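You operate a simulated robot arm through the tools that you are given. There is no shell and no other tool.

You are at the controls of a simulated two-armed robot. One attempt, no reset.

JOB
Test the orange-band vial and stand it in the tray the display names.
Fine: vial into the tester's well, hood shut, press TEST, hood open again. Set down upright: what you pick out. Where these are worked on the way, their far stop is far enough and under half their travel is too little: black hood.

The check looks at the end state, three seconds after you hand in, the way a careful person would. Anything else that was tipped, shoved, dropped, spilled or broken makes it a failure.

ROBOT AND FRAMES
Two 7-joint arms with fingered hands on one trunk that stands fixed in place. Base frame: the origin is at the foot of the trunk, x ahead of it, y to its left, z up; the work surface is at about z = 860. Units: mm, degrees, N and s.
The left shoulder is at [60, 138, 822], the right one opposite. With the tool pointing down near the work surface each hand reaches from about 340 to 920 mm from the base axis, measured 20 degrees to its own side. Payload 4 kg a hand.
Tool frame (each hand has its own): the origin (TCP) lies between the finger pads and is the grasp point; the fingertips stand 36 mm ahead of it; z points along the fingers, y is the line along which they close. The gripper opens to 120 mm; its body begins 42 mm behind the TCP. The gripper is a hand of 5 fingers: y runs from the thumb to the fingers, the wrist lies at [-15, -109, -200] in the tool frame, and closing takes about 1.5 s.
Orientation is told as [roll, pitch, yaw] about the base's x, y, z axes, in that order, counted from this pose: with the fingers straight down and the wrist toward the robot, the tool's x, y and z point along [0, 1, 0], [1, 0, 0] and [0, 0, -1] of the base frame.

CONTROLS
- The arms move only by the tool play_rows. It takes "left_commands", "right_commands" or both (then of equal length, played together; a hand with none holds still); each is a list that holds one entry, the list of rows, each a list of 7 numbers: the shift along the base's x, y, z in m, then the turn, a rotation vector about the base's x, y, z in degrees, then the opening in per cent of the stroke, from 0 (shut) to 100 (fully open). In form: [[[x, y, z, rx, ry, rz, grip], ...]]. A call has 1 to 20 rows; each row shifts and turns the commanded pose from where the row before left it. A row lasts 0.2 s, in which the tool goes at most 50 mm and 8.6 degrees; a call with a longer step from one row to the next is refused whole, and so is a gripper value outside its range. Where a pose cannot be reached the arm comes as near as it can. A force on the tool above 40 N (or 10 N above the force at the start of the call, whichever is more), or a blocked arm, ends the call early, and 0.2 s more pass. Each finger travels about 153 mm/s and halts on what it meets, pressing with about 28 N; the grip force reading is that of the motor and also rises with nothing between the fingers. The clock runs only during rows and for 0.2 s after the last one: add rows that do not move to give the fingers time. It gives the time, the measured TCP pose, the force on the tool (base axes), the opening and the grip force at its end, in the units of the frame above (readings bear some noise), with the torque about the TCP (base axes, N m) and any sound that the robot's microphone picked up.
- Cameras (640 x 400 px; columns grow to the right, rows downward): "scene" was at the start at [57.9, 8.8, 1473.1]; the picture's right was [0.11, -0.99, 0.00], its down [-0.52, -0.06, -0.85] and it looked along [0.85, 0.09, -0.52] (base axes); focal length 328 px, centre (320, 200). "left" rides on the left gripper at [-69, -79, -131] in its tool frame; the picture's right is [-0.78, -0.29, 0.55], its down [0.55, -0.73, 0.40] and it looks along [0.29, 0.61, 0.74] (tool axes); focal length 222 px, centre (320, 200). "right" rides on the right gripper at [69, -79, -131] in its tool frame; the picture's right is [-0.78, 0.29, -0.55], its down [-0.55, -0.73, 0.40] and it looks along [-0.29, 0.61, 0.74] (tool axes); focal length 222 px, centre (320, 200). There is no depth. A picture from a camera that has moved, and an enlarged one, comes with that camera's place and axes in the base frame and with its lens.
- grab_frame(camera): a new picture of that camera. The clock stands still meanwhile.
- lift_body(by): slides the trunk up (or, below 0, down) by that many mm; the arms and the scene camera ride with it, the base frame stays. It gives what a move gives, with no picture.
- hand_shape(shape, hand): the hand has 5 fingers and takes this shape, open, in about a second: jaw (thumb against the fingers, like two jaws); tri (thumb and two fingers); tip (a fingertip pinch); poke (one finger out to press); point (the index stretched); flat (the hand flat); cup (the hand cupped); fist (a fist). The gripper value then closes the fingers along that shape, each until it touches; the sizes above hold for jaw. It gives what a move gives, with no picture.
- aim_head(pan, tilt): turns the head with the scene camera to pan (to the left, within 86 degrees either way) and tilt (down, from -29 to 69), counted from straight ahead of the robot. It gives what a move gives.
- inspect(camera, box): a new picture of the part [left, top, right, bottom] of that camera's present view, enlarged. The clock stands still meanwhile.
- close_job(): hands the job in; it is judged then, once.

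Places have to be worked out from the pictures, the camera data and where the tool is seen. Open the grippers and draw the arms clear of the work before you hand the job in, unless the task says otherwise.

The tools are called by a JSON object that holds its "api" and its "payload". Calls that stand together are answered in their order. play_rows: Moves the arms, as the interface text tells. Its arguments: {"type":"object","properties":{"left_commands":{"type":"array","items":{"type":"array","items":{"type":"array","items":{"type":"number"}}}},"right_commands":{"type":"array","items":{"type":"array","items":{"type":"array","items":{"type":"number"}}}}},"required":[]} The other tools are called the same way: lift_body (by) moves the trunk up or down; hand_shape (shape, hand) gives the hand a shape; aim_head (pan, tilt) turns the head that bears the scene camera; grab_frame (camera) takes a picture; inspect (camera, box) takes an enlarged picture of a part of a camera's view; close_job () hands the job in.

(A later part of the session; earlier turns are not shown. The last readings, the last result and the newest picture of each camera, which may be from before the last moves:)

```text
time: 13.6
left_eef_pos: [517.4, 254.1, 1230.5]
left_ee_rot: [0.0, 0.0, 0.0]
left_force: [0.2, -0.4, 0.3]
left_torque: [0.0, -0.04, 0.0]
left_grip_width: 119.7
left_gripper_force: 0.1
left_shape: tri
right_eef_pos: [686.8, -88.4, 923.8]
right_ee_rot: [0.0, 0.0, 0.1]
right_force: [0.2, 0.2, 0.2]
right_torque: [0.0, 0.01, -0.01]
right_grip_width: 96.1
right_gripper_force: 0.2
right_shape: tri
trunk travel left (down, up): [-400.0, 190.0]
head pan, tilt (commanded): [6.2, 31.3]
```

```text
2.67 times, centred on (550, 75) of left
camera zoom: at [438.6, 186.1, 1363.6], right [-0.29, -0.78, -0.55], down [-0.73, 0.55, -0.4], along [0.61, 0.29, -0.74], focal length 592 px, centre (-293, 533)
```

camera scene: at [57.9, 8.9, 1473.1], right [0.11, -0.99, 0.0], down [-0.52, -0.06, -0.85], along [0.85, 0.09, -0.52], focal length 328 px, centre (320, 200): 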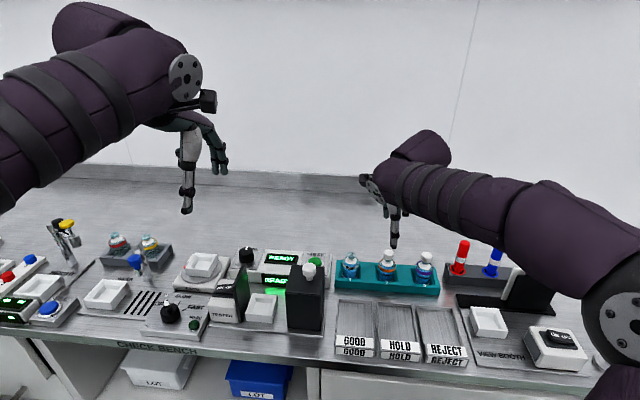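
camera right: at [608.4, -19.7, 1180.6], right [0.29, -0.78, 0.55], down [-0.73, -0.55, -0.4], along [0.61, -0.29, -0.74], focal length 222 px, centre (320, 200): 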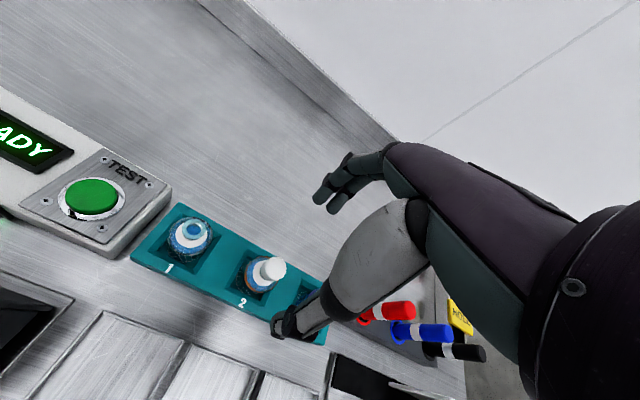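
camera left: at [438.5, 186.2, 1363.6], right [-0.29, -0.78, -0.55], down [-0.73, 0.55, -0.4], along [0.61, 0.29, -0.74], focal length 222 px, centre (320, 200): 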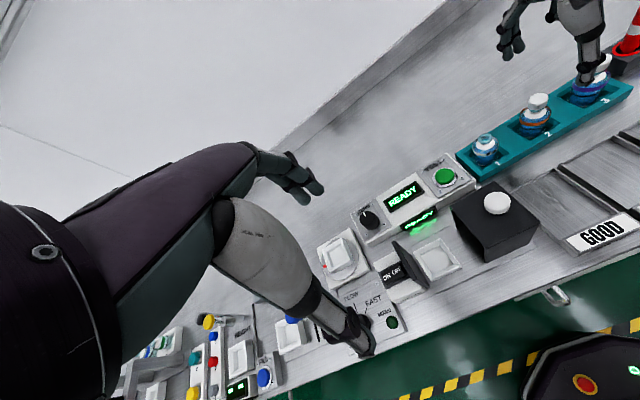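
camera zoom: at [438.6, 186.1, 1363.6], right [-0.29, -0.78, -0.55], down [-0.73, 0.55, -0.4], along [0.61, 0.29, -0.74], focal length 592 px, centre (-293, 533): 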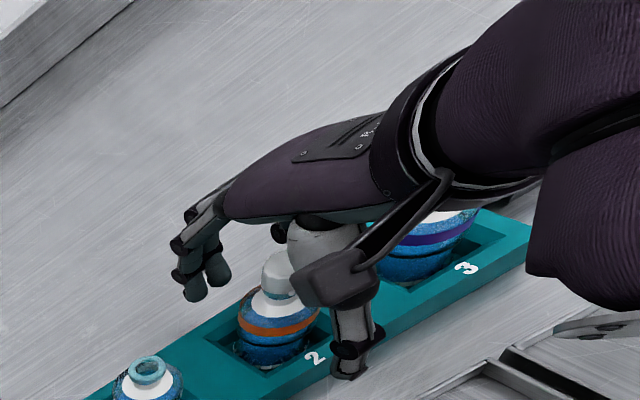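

Thumb tip is at z ≈ 885, only 2 mm over the rack lip. I raise 5 mm, then close partway to 60 mm and look.

{"api": "play_rows", "payload": {"right_commands": [[[0, 0, 0.005, 0, 0, 0, 80], [0, 0, 0, 0, 0, 0, 65], [0, 0, 0, 0, 0, 0, 50], [0, 0, 0, 0, 0, 0, 50], [0, 0, 0, 0, 0, 0, 50]]]}}

{"api": "inspect", "payload": {"camera": "scene", "box": [350, 220, 440, 300]}}

{"api": "inspect", "payload": {"camera": "right", "box": [160, 140, 440, 350]}}

{"api": "inspect", "payload": {"camera": "left", "box": [490, 50, 610, 150]}}

```text
time: 14.8
left_eef_pos: [517.2, 254.2, 1230.6]
left_ee_rot: [-0.1, 0.1, 0.0]
left_force: [-0.2, -0.3, -0.1]
left_torque: [0.0, 0.02, -0.02]
left_grip_width: 120.0
left_gripper_force: 0.1
left_shape: tri
right_eef_pos: [687.8, -89.0, 931.0]
right_ee_rot: [0.0, 0.0, 0.0]
right_force: [-0.3, 0.2, 0.7]
right_torque: [0.02, 0.0, 0.01]
right_grip_width: 60.6
right_gripper_force: 0.0
right_shape: tri
trunk travel left (down, up): [-400.0, 190.0]
head pan, tilt (commanded): [6.2, 31.3]
```

```text
5.00 times, centred on (395, 260) of scene
camera zoom: at [58.0, 8.9, 1473.1], right [0.11, -0.99, 0.0], down [-0.52, -0.06, -0.85], along [0.85, 0.09, -0.52], focal length 1637 px, centre (-55, -100)
```

zoom: 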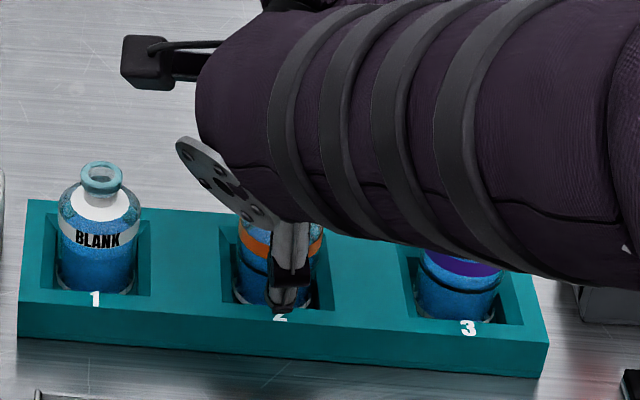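

```text
1.90 times, centred on (300, 245) of right
camera zoom: at [608.9, -19.9, 1060.6], right [0.29, -0.78, 0.55], down [-0.73, -0.55, -0.4], along [0.61, -0.29, -0.74], focal length 423 px, centre (358, 114)
```

zoom: 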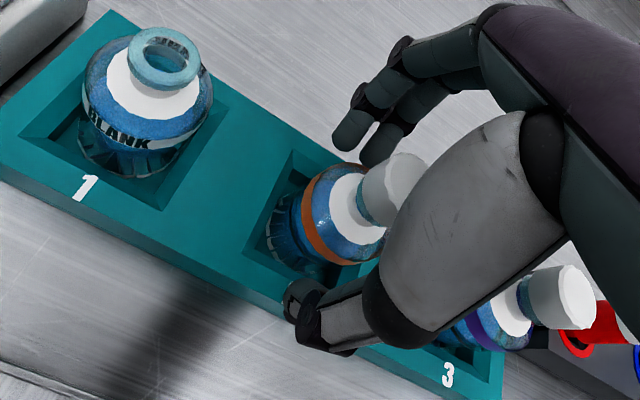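

```text
4.00 times, centred on (550, 100) of left
camera zoom: at [438.6, 186.2, 1363.5], right [-0.29, -0.78, -0.55], down [-0.73, 0.55, -0.4], along [0.61, 0.29, -0.74], focal length 888 px, centre (-600, 600)
```

zoom: 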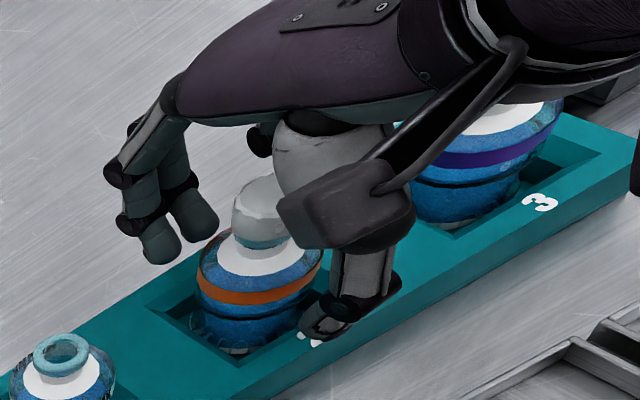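

All clear around. I close the fingers onto the vial body.

{"api": "play_rows", "payload": {"right_commands": [[[0, 0, 0, 0, 0, 0, 42], [0, 0, 0, 0, 0, 0, 36], [0, 0, 0, 0, 0, 0, 28], [0, 0, 0, 0, 0, 0, 20], [0, 0, 0, 0, 0, 0, 10], [0, 0, 0, 0, 0, 0, 0], [0, 0, 0, 0, 0, 0, 0], [0, 0, 0, 0, 0, 0, 0]]]}}

{"api": "inspect", "payload": {"camera": "right", "box": [160, 140, 440, 350]}}

{"api": "inspect", "payload": {"camera": "left", "box": [490, 50, 610, 150]}}

{"api": "inspect", "payload": {"camera": "scene", "box": [350, 220, 440, 300]}}

```text
time: 16.6
left_eef_pos: [518.2, 254.1, 1231.4]
left_ee_rot: [0.0, 0.0, -0.1]
left_force: [-0.3, -0.5, 0.1]
left_torque: [0.0, 0.01, 0.03]
left_grip_width: 119.7
left_gripper_force: 0.1
left_shape: tri
right_eef_pos: [687.5, -89.8, 930.1]
right_ee_rot: [0.0, 0.0, 0.0]
right_force: [-1.2, 0.5, -0.6]
right_torque: [0.01, -0.01, 0.02]
right_grip_width: 32.1
right_gripper_force: 28.4
right_shape: tri
trunk travel left (down, up): [-400.0, 190.0]
head pan, tilt (commanded): [6.2, 31.3]
```

```text
1.90 times, centred on (300, 245) of right
camera zoom: at [608.9, -19.9, 1060.6], right [0.29, -0.78, 0.55], down [-0.73, -0.55, -0.4], along [0.61, -0.29, -0.74], focal length 423 px, centre (358, 114)
```

zoom: 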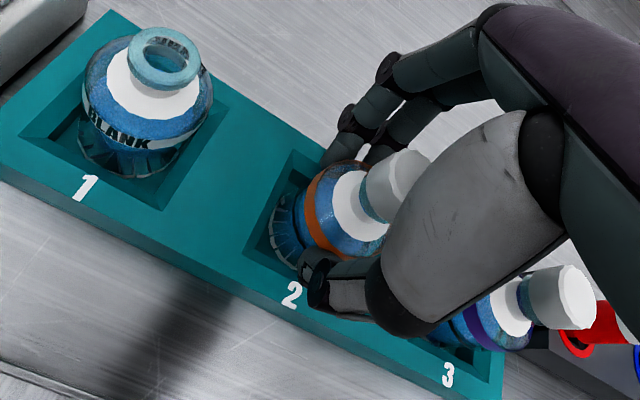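

```text
4.00 times, centred on (550, 100) of left
camera zoom: at [438.7, 186.2, 1363.5], right [-0.29, -0.78, -0.55], down [-0.73, 0.55, -0.4], along [0.61, 0.29, -0.74], focal length 888 px, centre (-600, 600)
```

zoom: 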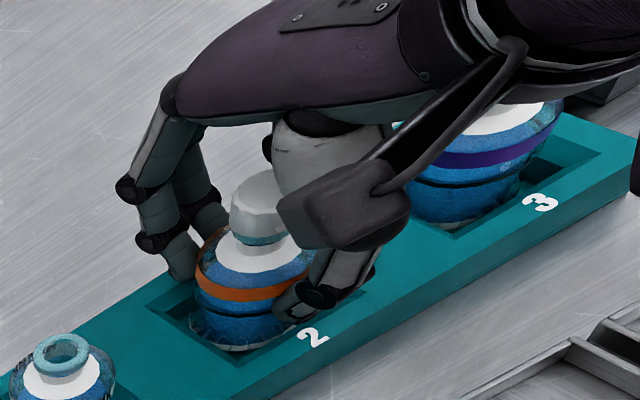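

```text
5.00 times, centred on (395, 260) of scene
camera zoom: at [58.0, 8.9, 1473.1], right [0.11, -0.99, 0.0], down [-0.52, -0.06, -0.85], along [0.85, 0.09, -0.52], focal length 1637 px, centre (-55, -100)
```

zoom: 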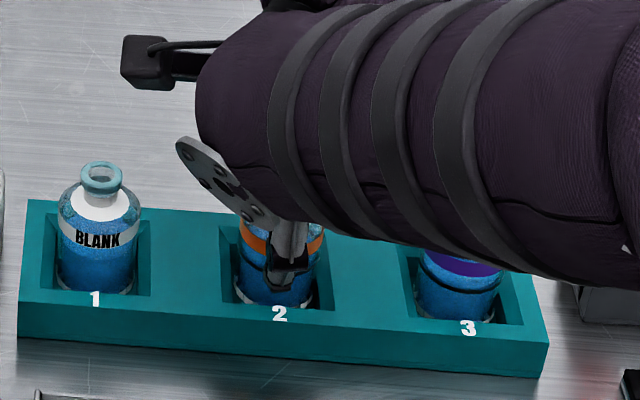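

The fingers hold the vial body (grip force 28 N, force on tool about 0). I lift gently 40 mm and check that the vial comes along upright.

{"api": "play_rows", "payload": {"right_commands": [[[0, 0, 0.005, 0, 0, 0, 0], [0, 0, 0.01, 0, 0, 0, 0], [0, 0, 0.015, 0, 0, 0, 0], [0, 0, 0.02, 0, 0, 0, 0], [0, 0, 0, 0, 0, 0, 0]]]}}

{"api": "inspect", "payload": {"camera": "right", "box": [160, 140, 440, 350]}}

{"api": "inspect", "payload": {"camera": "left", "box": [490, 30, 610, 130]}}

{"api": "inspect", "payload": {"camera": "scene", "box": [350, 200, 440, 300]}}

```text
time: 17.8
left_eef_pos: [518.0, 253.7, 1228.6]
left_ee_rot: [0.0, -0.1, 0.0]
left_force: [0.5, 0.1, -0.3]
left_torque: [-0.03, 0.0, 0.0]
left_grip_width: 119.6
left_gripper_force: 0.1
left_shape: tri
right_eef_pos: [686.5, -89.6, 980.5]
right_ee_rot: [0.0, 0.0, 0.0]
right_force: [0.4, -0.5, -0.9]
right_torque: [-0.02, -0.01, -0.01]
right_grip_width: 32.1
right_gripper_force: 28.2
right_shape: tri
trunk travel left (down, up): [-400.0, 190.0]
head pan, tilt (commanded): [6.2, 31.3]
```

```text
1.90 times, centred on (300, 245) of right
camera zoom: at [608.6, -19.9, 1111.6], right [0.29, -0.78, 0.55], down [-0.74, -0.55, -0.4], along [0.61, -0.29, -0.74], focal length 423 px, centre (358, 114)
```

zoom: 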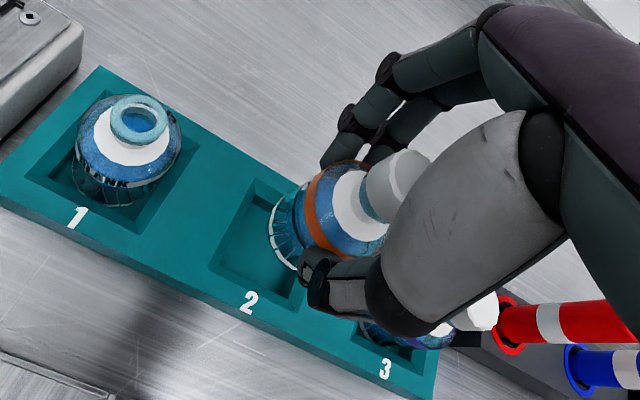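

```text
4.00 times, centred on (550, 80) of left
camera zoom: at [438.7, 186.2, 1363.5], right [-0.29, -0.78, -0.55], down [-0.73, 0.55, -0.4], along [0.61, 0.29, -0.74], focal length 888 px, centre (-600, 680)
```

zoom: 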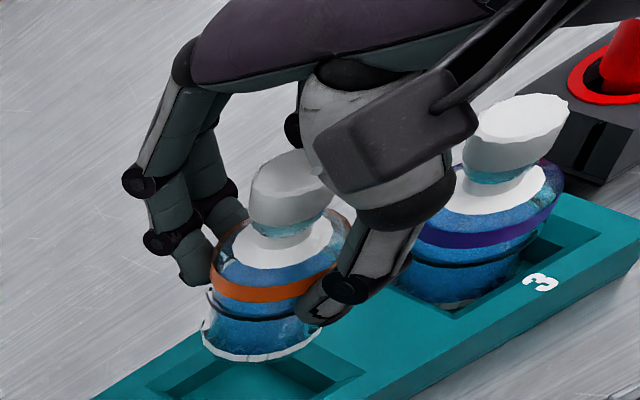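

```text
4.00 times, centred on (395, 250) of scene
camera zoom: at [58.0, 8.9, 1473.1], right [0.11, -0.99, 0.0], down [-0.52, -0.06, -0.85], along [0.85, 0.09, -0.52], focal length 1310 px, centre (20, 0)
```

zoom: 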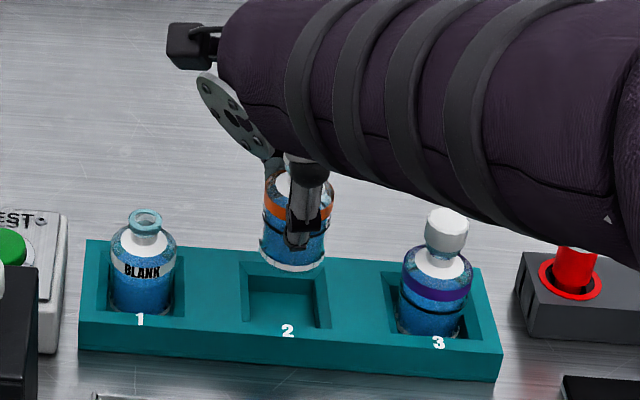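

The vial is held upright, with its axis about (-1, -3) mm from the TCP and its bottom about 58 mm below it. I raise it clear, and meanwhile swing the left hand out to the left, turned to watch the well.

{"api": "play_rows", "payload": {"left_commands": [[[-0.004, 0.015, -0.006, 0, 0, -7.5, 100], [-0.004, 0.015, -0.006, 0, 0, -7.5, 100], [-0.004, 0.015, -0.006, 0, 0, -7.5, 100], [-0.004, 0.015, -0.006, 0, 0, -7.5, 100], [-0.004, 0.015, -0.006, 0, 0, -7.5, 100], [-0.004, 0.015, -0.006, 0, 0, -7.5, 100], [-0.004, 0.015, -0.006, 0, 0, -7.5, 100], [-0.004, 0.015, -0.006, 0, 0, -7.5, 100], [-0.004, 0.015, -0.006, 0, 0, -7.5, 100], [-0.004, 0.015, -0.006, 0, 0, -7.5, 100], [-0.004, 0.015, -0.006, 0, 0, -7.5, 100], [-0.004, 0.015, -0.006, 0, 0, -7.5, 100]]], "right_commands": [[[0, 0, 0.01, 0, 0, 0, 0], [0, 0, 0.02, 0, 0, 0, 0], [0, 0, 0.02, 0, 0, 0, 0], [0, 0, 0.02, 0, 0, 0, 0], [0, 0, 0.02, 0, 0, 0, 0], [0, 0, 0.02, 0, 0, 0, 0], [0, 0, 0.01, 0, 0, 0, 0], [0, 0, 0, 0, 0, 0, 0], [0, 0, 0, 0, 0, 0, 0], [0, 0, 0, 0, 0, 0, 0], [0, 0, 0, 0, 0, 0, 0], [0, 0, 0, 0, 0, 0, 0]]]}}

{"api": "grab_frame", "payload": {"camera": "left"}}

{"api": "grab_frame", "payload": {"camera": "scene"}}

```text
time: 20.4
left_eef_pos: [471.1, 430.8, 1157.1]
left_ee_rot: [-0.6, -0.2, -88.0]
left_force: [-0.6, 0.2, 0.0]
left_torque: [0.0, 0.01, 0.01]
left_grip_width: 119.8
left_gripper_force: 0.1
left_shape: tri
left hand out of reach, approached as far as the arm can: row 12
right_eef_pos: [685.6, -88.3, 1099.6]
right_ee_rot: [0.0, 0.0, 0.0]
right_force: [-0.5, 0.8, -1.8]
right_torque: [-0.01, -0.02, 0.02]
right_grip_width: 31.8
right_gripper_force: 28.3
right_shape: tri
trunk travel left (down, up): [-400.0, 190.0]
head pan, tilt (commanded): [6.2, 31.3]
```

```text
taken
camera left: at [400.8, 508.6, 1290.4], right [-0.8, 0.26, -0.54], down [0.52, 0.75, -0.41], along [0.3, -0.6, -0.74], focal length 222 px, centre (320, 200)
```

left: 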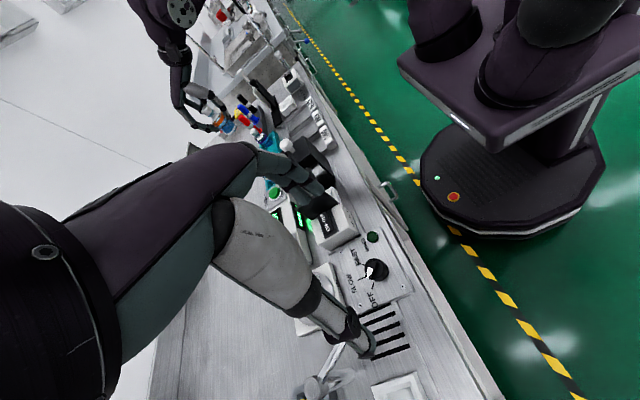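

```text
taken
camera scene: at [57.9, 9.6, 1473.1], right [0.11, -0.99, 0.0], down [-0.52, -0.06, -0.85], along [0.85, 0.09, -0.52], focal length 328 px, centre (320, 200)
```

scene: 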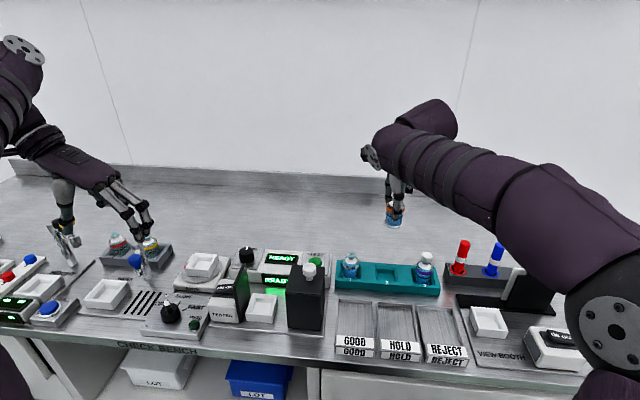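

The left view is blocked by its own fingers, so I will rely on the head camera and the right hand's own camera. I carry the vial high (bottom ≈ 1060, above the hood knob) to over the well.

{"api": "play_rows", "payload": {"right_commands": [[[0, 0, 0.02, 0, 0, 0, 0], [-0.0135, 0.0285, 0, 0, 0, 0, 0], [-0.0135, 0.0285, 0, 0, 0, 0, 0], [-0.0135, 0.0285, 0, 0, 0, 0, 0], [-0.0135, 0.0285, 0, 0, 0, 0, 0], [-0.0135, 0.0285, 0, 0, 0, 0, 0], [-0.0135, 0.0285, 0, 0, 0, 0, 0], [-0.0135, 0.0285, 0, 0, 0, 0, 0], [-0.0135, 0.0285, 0, 0, 0, 0, 0], [-0.0135, 0.0285, 0, 0, 0, 0, 0], [-0.0135, 0.0285, 0, 0, 0, 0, 0], [0, 0, 0, 0, 0, 0, 0]]]}}

{"api": "grab_frame", "payload": {"camera": "right"}}

{"api": "grab_frame", "payload": {"camera": "scene"}}

{"api": "grab_frame", "payload": {"camera": "left"}}

```text
time: 23.0
left_eef_pos: [473.2, 429.1, 1157.0]
left_ee_rot: [-0.6, -0.2, -88.0]
left_force: [0.0, -0.1, 0.2]
left_torque: [-0.01, 0.0, 0.0]
left_grip_width: 120.0
left_gripper_force: 0.0
left_shape: tri
right_eef_pos: [551.9, 197.5, 1119.9]
right_ee_rot: [0.0, 0.0, 0.0]
right_force: [-0.1, 0.9, -1.0]
right_torque: [0.01, 0.01, 0.05]
right_grip_width: 32.0
right_gripper_force: 28.1
right_shape: tri
trunk travel left (down, up): [-400.0, 190.0]
head pan, tilt (commanded): [6.2, 31.3]
```

```text
taken
camera right: at [473.6, 266.2, 1250.6], right [0.29, -0.79, 0.55], down [-0.74, -0.55, -0.4], along [0.61, -0.29, -0.74], focal length 222 px, centre (320, 200)
```

right: 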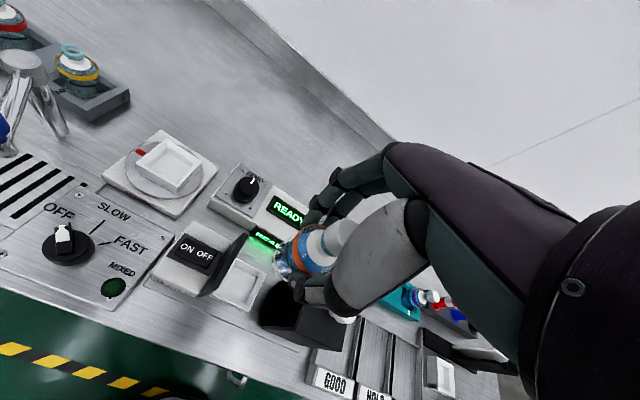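

```text
taken
camera scene: at [58.0, 8.8, 1473.1], right [0.11, -0.99, 0.0], down [-0.52, -0.06, -0.85], along [0.85, 0.09, -0.52], focal length 328 px, centre (320, 200)
```

scene: 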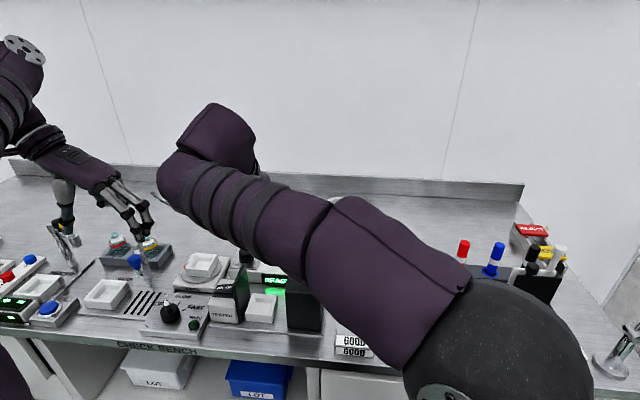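

```text
taken
camera left: at [401.2, 507.2, 1290.7], right [-0.8, 0.26, -0.54], down [0.52, 0.75, -0.41], along [0.3, -0.6, -0.74], focal length 222 px, centre (320, 200)
```

left: 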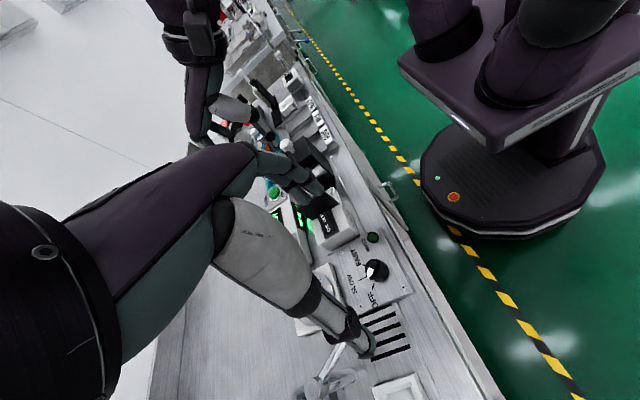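

The vial hangs over the well, with the estimated vial axis at (550.3, 194). I descend to about 18 mm above the rim and check with the right camera.

{"api": "play_rows", "payload": {"right_commands": [[[0, 0, -0.02, 0, 0, 0, 0], [0, 0, -0.025, 0, 0, 0, 0], [0, 0, -0.025, 0, 0, 0, 0], [0, 0, -0.025, 0, 0, 0, 0], [0, 0, -0.025, 0, 0, 0, 0], [0, 0, -0.02, 0, 0, 0, 0], [0, 0, -0.01, 0, 0, 0, 0], [0, 0, 0, 0, 0, 0, 0]]]}}

{"api": "inspect", "payload": {"camera": "right", "box": [200, 180, 360, 310]}}

{"api": "grab_frame", "payload": {"camera": "scene"}}

{"api": "inspect", "payload": {"camera": "left", "box": [180, 80, 380, 260]}}

```text
time: 24.8
left_eef_pos: [470.5, 428.1, 1157.1]
left_ee_rot: [-0.6, -0.1, -87.9]
left_force: [-0.3, 0.2, 0.4]
left_torque: [-0.03, -0.02, -0.02]
left_grip_width: 119.5
left_gripper_force: 0.1
left_shape: tri
right_eef_pos: [552.3, 197.4, 970.6]
right_ee_rot: [0.0, 0.0, -0.1]
right_force: [0.2, 0.1, -0.7]
right_torque: [-0.02, -0.02, -0.05]
right_grip_width: 31.8
right_gripper_force: 27.5
right_shape: tri
trunk travel left (down, up): [-400.0, 190.0]
head pan, tilt (commanded): [6.2, 31.3]
```

```text
3.08 times, centred on (280, 245) of right
camera zoom: at [473.5, 265.9, 1101.2], right [0.29, -0.78, 0.55], down [-0.73, -0.55, -0.4], along [0.61, -0.29, -0.74], focal length 684 px, centre (443, 62)
```

zoom: 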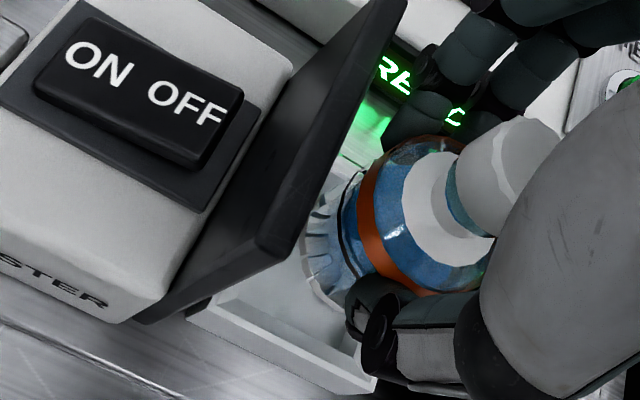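

```text
taken
camera scene: at [58.0, 9.0, 1473.1], right [0.11, -0.99, 0.0], down [-0.52, -0.06, -0.85], along [0.85, 0.09, -0.52], focal length 328 px, centre (320, 200)
```

scene: 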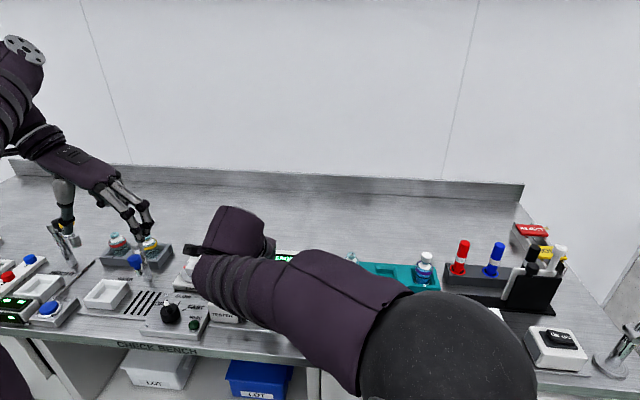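

```text
2.22 times, centred on (280, 170) of left
camera zoom: at [401.1, 507.4, 1290.6], right [-0.8, 0.26, -0.54], down [0.52, 0.75, -0.41], along [0.3, -0.6, -0.74], focal length 494 px, centre (409, 267)
```

zoom: 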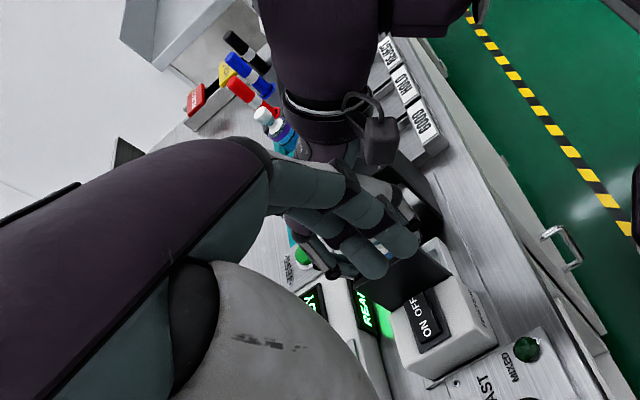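

The head view is now blocked by the right arm. I shift the left hand a bit forward and lower so its camera can see the well past its own fingers.

{"api": "play_rows", "payload": {"left_commands": [[[0.011, -0.004, -0.0095, 0, 0, 0, 100], [0.011, -0.004, -0.0095, 0, 0, 0, 100], [0.011, -0.004, -0.0095, 0, 0, 0, 100], [0.011, -0.004, -0.0095, 0, 0, 0, 100], [0.011, -0.004, -0.0095, 0, 0, 0, 100], [0.011, -0.004, -0.0095, 0, 0, 0, 100], [0.011, -0.004, -0.0095, 0, 0, 0, 100], [0.011, -0.004, -0.0095, 0, 0, 0, 100], [0, 0, 0, 0, 0, 0, 100]]]}}

{"api": "grab_frame", "payload": {"camera": "left"}}

```text
time: 26.8
left_eef_pos: [559.6, 397.4, 1079.9]
left_ee_rot: [-0.1, 0.0, -90.0]
left_force: [-0.4, -0.6, -0.7]
left_torque: [0.01, 0.01, 0.0]
left_grip_width: 119.7
left_gripper_force: 0.2
left_shape: tri
right_eef_pos: [551.8, 197.1, 970.9]
right_ee_rot: [0.0, 0.0, 0.0]
right_force: [-0.2, -0.2, -0.1]
right_torque: [0.03, -0.01, -0.02]
right_grip_width: 31.7
right_gripper_force: 27.9
right_shape: tri
trunk travel left (down, up): [-400.0, 190.0]
head pan, tilt (commanded): [6.2, 31.3]
```

```text
taken
camera left: at [490.7, 477.2, 1213.3], right [-0.78, 0.29, -0.55], down [0.55, 0.73, -0.4], along [0.29, -0.61, -0.74], focal length 222 px, centre (320, 200)
```

left: 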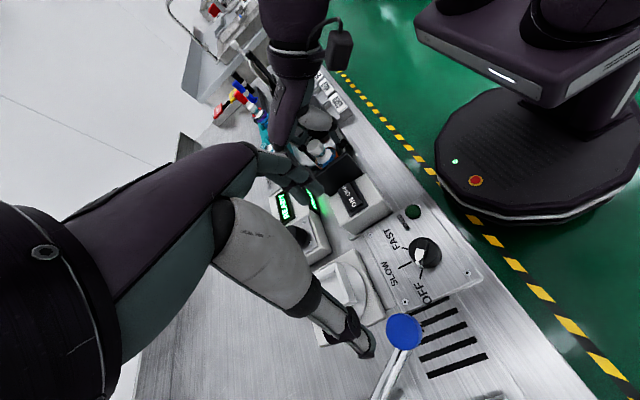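

The black plate hides the well from the left anyway, so I go by the right hand's camera and zoom in there.

{"api": "inspect", "payload": {"camera": "right", "box": [240, 210, 320, 310]}}

{"api": "inspect", "payload": {"camera": "right", "box": [180, 160, 420, 340]}}

{"api": "inspect", "payload": {"camera": "left", "box": [270, 90, 370, 210]}}

```text
4.00 times, centred on (280, 260) of right
camera zoom: at [473.5, 265.9, 1101.5], right [0.29, -0.78, 0.55], down [-0.73, -0.55, -0.4], along [0.61, -0.29, -0.74], focal length 888 px, centre (480, -40)
```

zoom: 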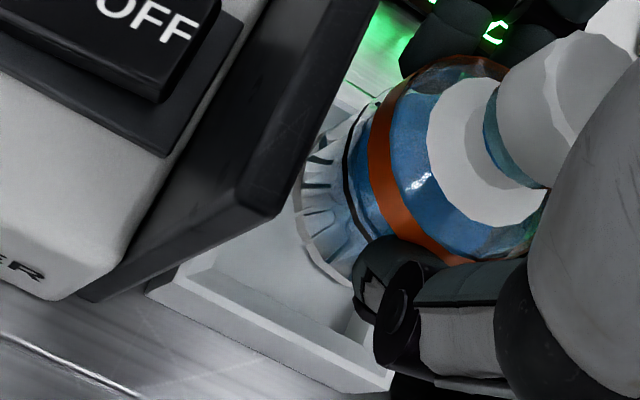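

```text
2.22 times, centred on (300, 250) of right
camera zoom: at [473.5, 265.9, 1101.5], right [0.29, -0.78, 0.55], down [-0.73, -0.55, -0.4], along [0.61, -0.29, -0.74], focal length 494 px, centre (364, 89)
```

zoom: 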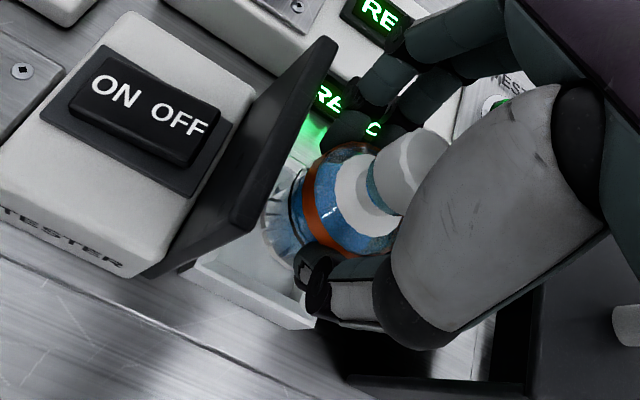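

```text
3.33 times, centred on (320, 150) of left
camera zoom: at [490.7, 477.2, 1213.3], right [-0.78, 0.29, -0.55], down [0.55, 0.73, -0.4], along [0.29, -0.61, -0.74], focal length 740 px, centre (320, 367)
```

zoom: 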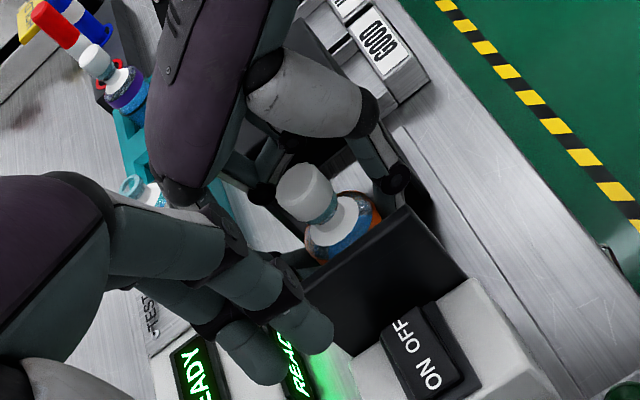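

I take a tighter look at the well's front rim in the right camera.

{"api": "inspect", "payload": {"camera": "right", "box": [252, 255, 308, 310]}}

{"api": "inspect", "payload": {"camera": "right", "box": [264, 210, 314, 260]}}

```text
7.27 times, centred on (280, 282) of right
camera zoom: at [473.5, 265.9, 1101.5], right [0.29, -0.78, 0.55], down [-0.73, -0.55, -0.4], along [0.61, -0.29, -0.74], focal length 1615 px, centre (611, -400)
```

zoom: 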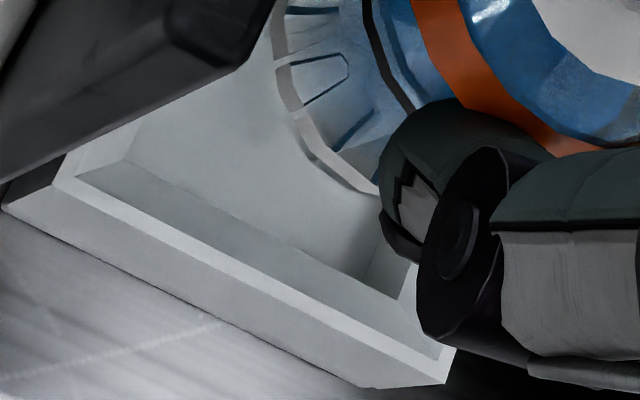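

```text
8.00 times, centred on (289, 235) of right
camera zoom: at [473.5, 265.9, 1101.5], right [0.29, -0.78, 0.55], down [-0.73, -0.55, -0.4], along [0.61, -0.29, -0.74], focal length 1777 px, centre (568, -80)
```

zoom: 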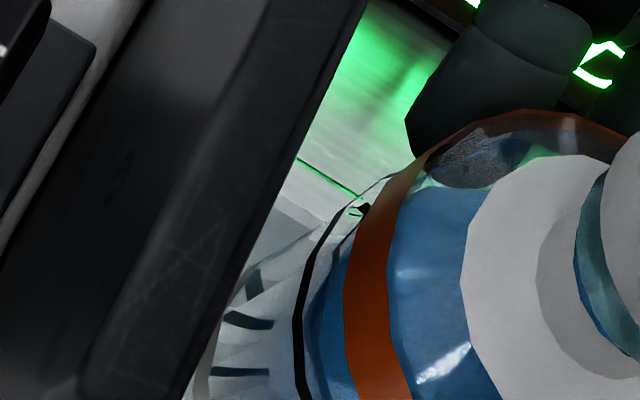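

The well rim and the vial bottom show the same small camera bias (about +22, -12 px), so relative to each other they are aligned within about 1 mm. I lower slowly toward the rim.

{"api": "play_rows", "payload": {"right_commands": [[[0, 0, -0.008, 0, 0, 0, 0], [0, 0, -0.008, 0, 0, 0, 0], [0, 0, -0.006, 0, 0, 0, 0], [0, 0, 0, 0, 0, 0, 0]]]}}

{"api": "inspect", "payload": {"camera": "right", "box": [252, 225, 312, 300]}}

```text
time: 27.8
left_eef_pos: [559.9, 395.5, 1080.2]
left_ee_rot: [0.0, 0.0, -90.0]
left_force: [-0.1, 0.4, -0.3]
left_torque: [0.02, 0.0, -0.03]
left_grip_width: 119.5
left_gripper_force: 0.0
left_shape: tri
right_eef_pos: [551.6, 195.1, 947.3]
right_ee_rot: [0.0, 0.0, 0.1]
right_force: [0.3, -0.1, -0.3]
right_torque: [0.02, -0.02, 0.0]
right_grip_width: 31.8
right_gripper_force: 27.9
right_shape: tri
trunk travel left (down, up): [-400.0, 190.0]
head pan, tilt (commanded): [6.2, 31.3]
```

```text
5.33 times, centred on (282, 262) of right
camera zoom: at [473.8, 265.5, 1078.8], right [0.29, -0.78, 0.55], down [-0.74, -0.55, -0.4], along [0.61, -0.29, -0.74], focal length 1185 px, centre (523, -133)
```

zoom: 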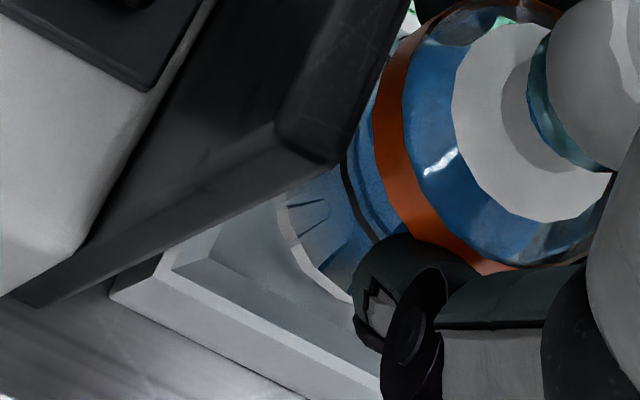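

No contact force yet, and the vial bottom sits inside the chamfer outline. I continue in small steps into the opening, watching the force.

{"api": "play_rows", "payload": {"right_commands": [[[0, 0, -0.003, 0, 0, 0, 0], [0, 0, -0.003, 0, 0, 0, 0], [0, 0, -0.002, 0, 0, 0, 0], [0, 0, -0.002, 0, 0, 0, 0], [0, 0, 0, 0, 0, 0, 0]]]}}

{"api": "inspect", "payload": {"camera": "right", "box": [252, 225, 312, 300]}}

```text
time: 29.0
left_eef_pos: [558.3, 396.5, 1079.6]
left_ee_rot: [0.1, 0.0, -90.1]
left_force: [0.1, 0.7, 0.6]
left_torque: [-0.03, 0.01, -0.02]
left_grip_width: 119.8
left_gripper_force: 0.0
left_shape: tri
right_eef_pos: [551.6, 197.2, 937.6]
right_ee_rot: [0.0, -0.1, 0.0]
right_force: [0.3, -0.4, -0.1]
right_torque: [-0.02, -0.03, 0.01]
right_grip_width: 31.8
right_gripper_force: 27.8
right_shape: tri
trunk travel left (down, up): [-400.0, 190.0]
head pan, tilt (commanded): [6.2, 31.3]
```

```text
5.33 times, centred on (282, 262) of right
camera zoom: at [473.8, 265.3, 1068.8], right [0.29, -0.78, 0.55], down [-0.73, -0.55, -0.4], along [0.61, -0.29, -0.74], focal length 1185 px, centre (523, -133)
```

zoom: 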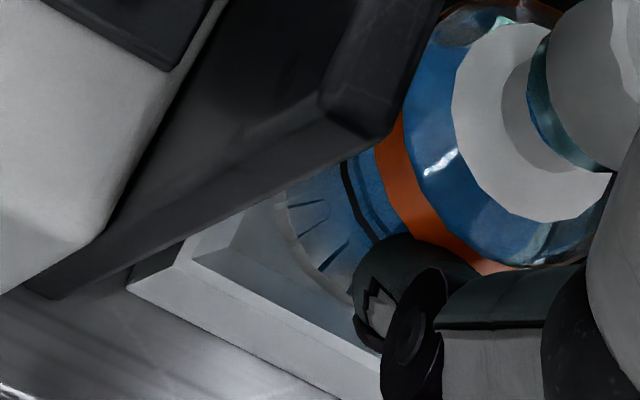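

Still no force, so the vial is entering the opening. I lower another 8 mm.

{"api": "play_rows", "payload": {"right_commands": [[[0, 0, -0.002, 0, 0, 0, 0], [0, 0, -0.002, 0, 0, 0, 0], [0, 0, -0.002, 0, 0, 0, 0], [0, 0, -0.002, 0, 0, 0, 0], [0, 0, 0, 0, 0, 0, 0]]]}}

{"api": "inspect", "payload": {"camera": "right", "box": [252, 225, 312, 300]}}

```text
time: 30.2
left_eef_pos: [558.0, 396.2, 1081.4]
left_ee_rot: [0.1, 0.0, -90.0]
left_force: [0.4, -0.1, -0.1]
left_torque: [0.01, 0.01, -0.02]
left_grip_width: 120.0
left_gripper_force: 0.0
left_shape: tri
right_eef_pos: [551.8, 197.2, 933.0]
right_ee_rot: [0.2, -0.3, 0.1]
right_force: [1.8, -0.3, 25.1]
right_torque: [-0.04, -0.06, -0.01]
right_grip_width: 33.2
right_gripper_force: 27.9
right_shape: tri
trunk travel left (down, up): [-400.0, 190.0]
head pan, tilt (commanded): [6.2, 31.3]
```

```text
5.33 times, centred on (282, 262) of right
camera zoom: at [472.9, 265.1, 1064.3], right [0.29, -0.79, 0.55], down [-0.73, -0.55, -0.4], along [0.62, -0.28, -0.73], focal length 1185 px, centre (523, -133)
```

zoom: 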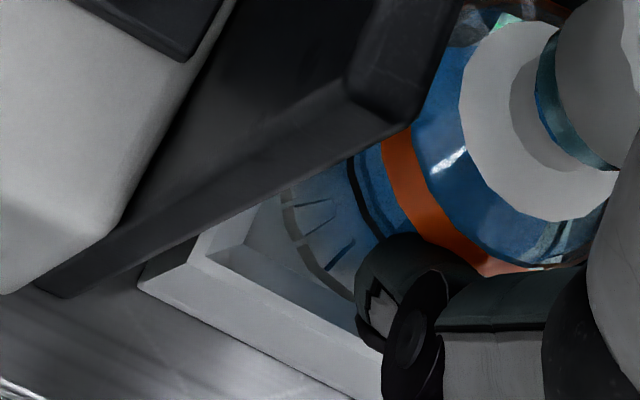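

There is 25 N upward force now at TCP z ≈ 933: the vial either reached the floor or sits on the opening's edge. I look closely before doing anything else.

{"api": "inspect", "payload": {"camera": "right", "box": [262, 240, 298, 275]}}

{"api": "inspect", "payload": {"camera": "left", "box": [290, 110, 350, 180]}}

{"api": "grab_frame", "payload": {"camera": "scene"}}

```text
11.43 times, centred on (280, 258) of right
camera zoom: at [472.9, 265.1, 1064.3], right [0.29, -0.79, 0.55], down [-0.73, -0.55, -0.4], along [0.62, -0.28, -0.73], focal length 2538 px, centre (777, -457)
```

zoom: 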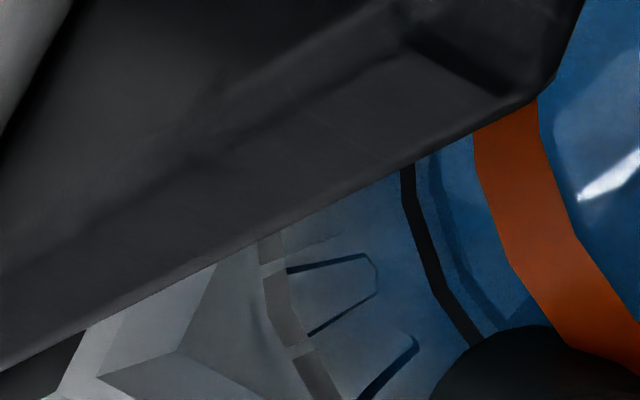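

```text
5.71 times, centred on (320, 145) of left
camera zoom: at [489.3, 476.6, 1214.6], right [-0.78, 0.29, -0.55], down [0.55, 0.73, -0.4], along [0.29, -0.61, -0.74], focal length 1269 px, centre (320, 514)
```

zoom: 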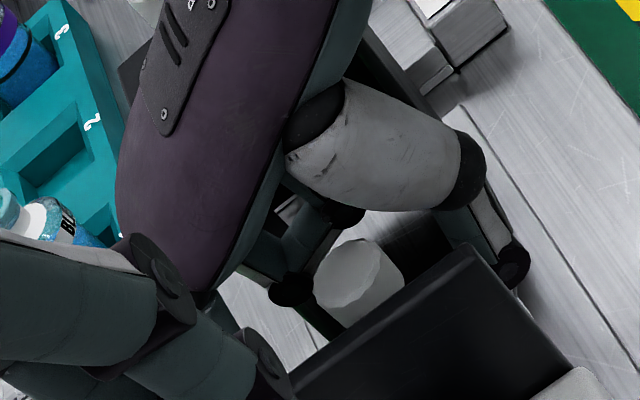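

```text
taken
camera scene: at [56.3, 8.2, 1473.5], right [0.11, -0.99, 0.0], down [-0.51, -0.06, -0.86], along [0.85, 0.09, -0.52], focal length 328 px, centre (320, 200)
```

scene: 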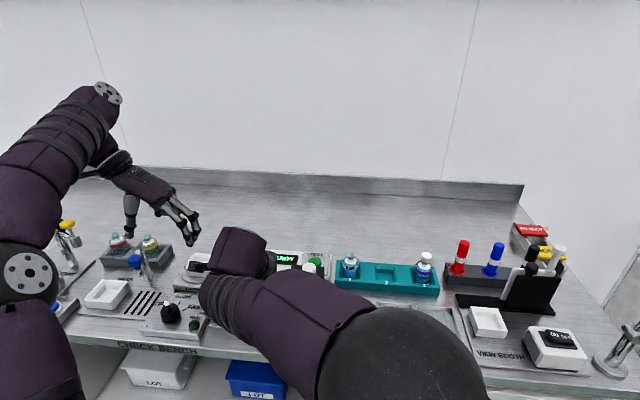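

The contact torque is nearly zero, so the 25 N reaction acts along the vial's axis – a flat bottom contact on the well floor rather than an edge. I relieve the preload by 2 mm and check the readings before releasing.

{"api": "play_rows", "payload": {"right_commands": [[[0, 0, 0.001, 0, 0, 0, 0], [0, 0, 0.001, 0, 0, 0, 0], [0, 0, 0, 0, 0, 0, 0]]]}}

{"api": "inspect", "payload": {"camera": "right", "box": [252, 225, 312, 300]}}

```text
time: 31.0
left_eef_pos: [558.0, 396.6, 1081.1]
left_ee_rot: [-0.1, 0.0, -90.1]
left_force: [0.9, 0.8, 0.4]
left_torque: [-0.05, 0.01, -0.01]
left_grip_width: 119.8
left_gripper_force: 0.0
left_shape: tri
right_eef_pos: [551.5, 197.3, 933.5]
right_ee_rot: [0.1, -0.1, 0.0]
right_force: [3.9, 1.3, 24.4]
right_torque: [0.03, -0.13, 0.03]
right_grip_width: 33.2
right_gripper_force: 28.0
right_shape: tri
trunk travel left (down, up): [-400.0, 190.0]
head pan, tilt (commanded): [6.2, 31.3]
```

```text
5.33 times, centred on (282, 262) of right
camera zoom: at [472.9, 265.3, 1064.4], right [0.29, -0.79, 0.55], down [-0.73, -0.55, -0.4], along [0.61, -0.29, -0.74], focal length 1185 px, centre (523, -133)
```

zoom: 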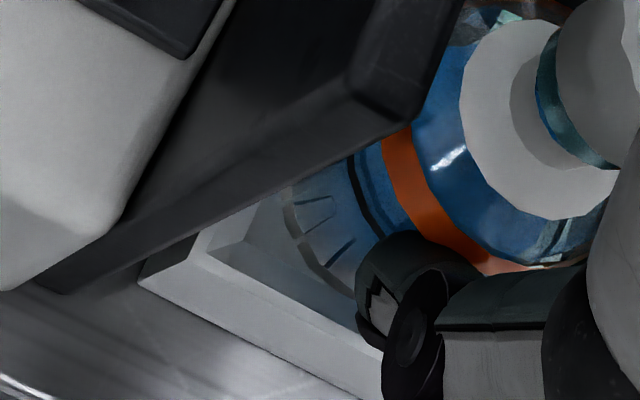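

The force has hardly dropped yet; I relieve another 2 mm.

{"api": "play_rows", "payload": {"right_commands": [[[0, 0, 0.001, 0, 0, 0, 0], [0, 0, 0.001, 0, 0, 0, 0], [0, 0, 0, 0, 0, 0, 0], [0, 0, 0, 0, 0, 0, 0]]]}}

{"api": "inspect", "payload": {"camera": "right", "box": [252, 225, 312, 300]}}

```text
time: 32.0
left_eef_pos: [558.5, 397.1, 1080.7]
left_ee_rot: [0.1, 0.0, -90.1]
left_force: [0.2, -0.6, -0.7]
left_torque: [0.0, -0.01, 0.0]
left_grip_width: 119.8
left_gripper_force: 0.0
left_shape: tri
right_eef_pos: [550.8, 197.1, 934.9]
right_ee_rot: [0.0, 0.0, 0.0]
right_force: [1.8, 3.5, 13.7]
right_torque: [0.1, -0.1, 0.02]
right_grip_width: 33.3
right_gripper_force: 28.4
right_shape: tri
trunk travel left (down, up): [-400.0, 190.0]
head pan, tilt (commanded): [6.2, 31.3]
```

```text
5.33 times, centred on (282, 262) of right
camera zoom: at [473.2, 265.4, 1064.9], right [0.29, -0.78, 0.55], down [-0.73, -0.55, -0.4], along [0.61, -0.29, -0.74], focal length 1185 px, centre (523, -133)
```

zoom: 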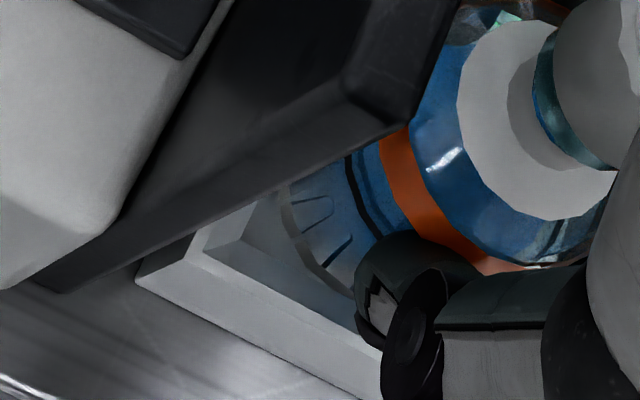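

The residual side force (+y, +x) hints the vial leans on the right/front edge of the opening, matching my estimate that it is ~0.8 mm too far in -y. I lift 2.5 mm, shift +0.5/+0.8 mm, and press down again gently.

{"api": "play_rows", "payload": {"right_commands": [[[0, 0, 0.0025, 0, 0, 0, 0], [0.0005, 0.0008, 0, 0, 0, 0, 0], [0, 0, 0, 0, 0, 0, 0]]]}}

{"api": "play_rows", "payload": {"right_commands": [[[0, 0, -0.0015, 0, 0, 0, 0], [0, 0, -0.001, 0, 0, 0, 0], [0, 0, -0.001, 0, 0, 0, 0], [0, 0, 0, 0, 0, 0, 0]]]}}

```text
time: 32.8
left_eef_pos: [560.0, 397.3, 1080.6]
left_ee_rot: [0.1, 0.0, -90.0]
left_force: [-0.7, -1.2, -0.5]
left_torque: [0.04, -0.02, 0.03]
left_grip_width: 119.9
left_gripper_force: 0.0
left_shape: tri
right_eef_pos: [551.8, 197.5, 934.5]
right_ee_rot: [-0.1, 0.1, 0.0]
right_force: [-0.2, 0.2, -0.6]
right_torque: [0.0, 0.08, -0.02]
right_grip_width: 32.5
right_gripper_force: 28.0
right_shape: tri
trunk travel left (down, up): [-400.0, 190.0]
head pan, tilt (commanded): [6.2, 31.3]
```

```text
time: 33.8
left_eef_pos: [557.0, 395.3, 1081.1]
left_ee_rot: [0.0, 0.0, -90.0]
left_force: [-0.3, -0.1, -0.3]
left_torque: [-0.02, 0.0, -0.01]
left_grip_width: 119.5
left_gripper_force: 0.0
left_shape: tri
right_eef_pos: [552.1, 197.9, 934.3]
right_ee_rot: [0.1, -0.1, 0.0]
right_force: [-1.5, -1.1, 10.1]
right_torque: [-0.04, 0.09, -0.03]
right_grip_width: 32.7
right_gripper_force: 27.9
right_shape: tri
trunk travel left (down, up): [-400.0, 190.0]
head pan, tilt (commanded): [6.2, 31.3]
```

Side forces are now small (-1.5, -1.1 N). I relieve the downward push and open the fingers just a few millimetres, so that the vial can settle while still caged.

{"api": "play_rows", "payload": {"right_commands": [[[0, 0, 0.0015, 0, 0, 0, 0], [0, 0, 0, 0, 0, 0, 10], [0, 0, 0, 0, 0, 0, 20], [0, 0, 0, 0, 0, 0, 28], [0, 0, 0, 0, 0, 0, 33], [0, 0, 0, 0, 0, 0, 33], [0, 0, 0, 0, 0, 0, 33]]]}}

{"api": "inspect", "payload": {"camera": "right", "box": [252, 205, 332, 305]}}

{"api": "inspect", "payload": {"camera": "left", "box": [290, 110, 350, 180]}}

```text
time: 35.4
left_eef_pos: [559.6, 397.0, 1079.8]
left_ee_rot: [0.0, 0.0, -90.0]
left_force: [-0.2, 0.0, 0.1]
left_torque: [0.03, -0.01, -0.02]
left_grip_width: 119.7
left_gripper_force: 0.1
left_shape: tri
right_eef_pos: [551.7, 196.7, 933.9]
right_ee_rot: [0.0, 0.0, 0.1]
right_force: [-0.1, 0.4, -0.7]
right_torque: [0.03, 0.02, 0.01]
right_grip_width: 39.7
right_gripper_force: 0.0
right_shape: tri
trunk travel left (down, up): [-400.0, 190.0]
head pan, tilt (commanded): [6.2, 31.3]
```

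```text
4.00 times, centred on (292, 255) of right
camera zoom: at [473.9, 266.2, 1064.9], right [0.29, -0.78, 0.55], down [-0.74, -0.55, -0.4], along [0.61, -0.29, -0.74], focal length 888 px, centre (432, -20)
```

zoom: 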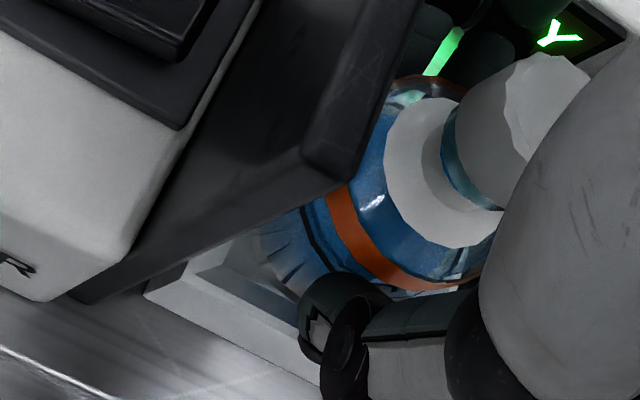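

```text
5.71 times, centred on (320, 145) of left
camera zoom: at [490.5, 477.2, 1213.4], right [-0.79, 0.29, -0.55], down [0.55, 0.73, -0.4], along [0.29, -0.61, -0.74], focal length 1269 px, centre (320, 514)
```

zoom: 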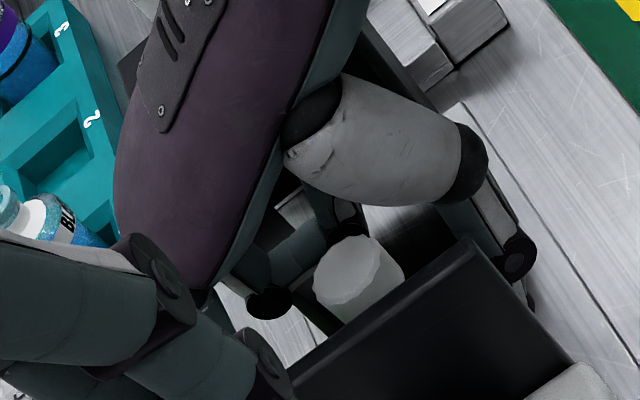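

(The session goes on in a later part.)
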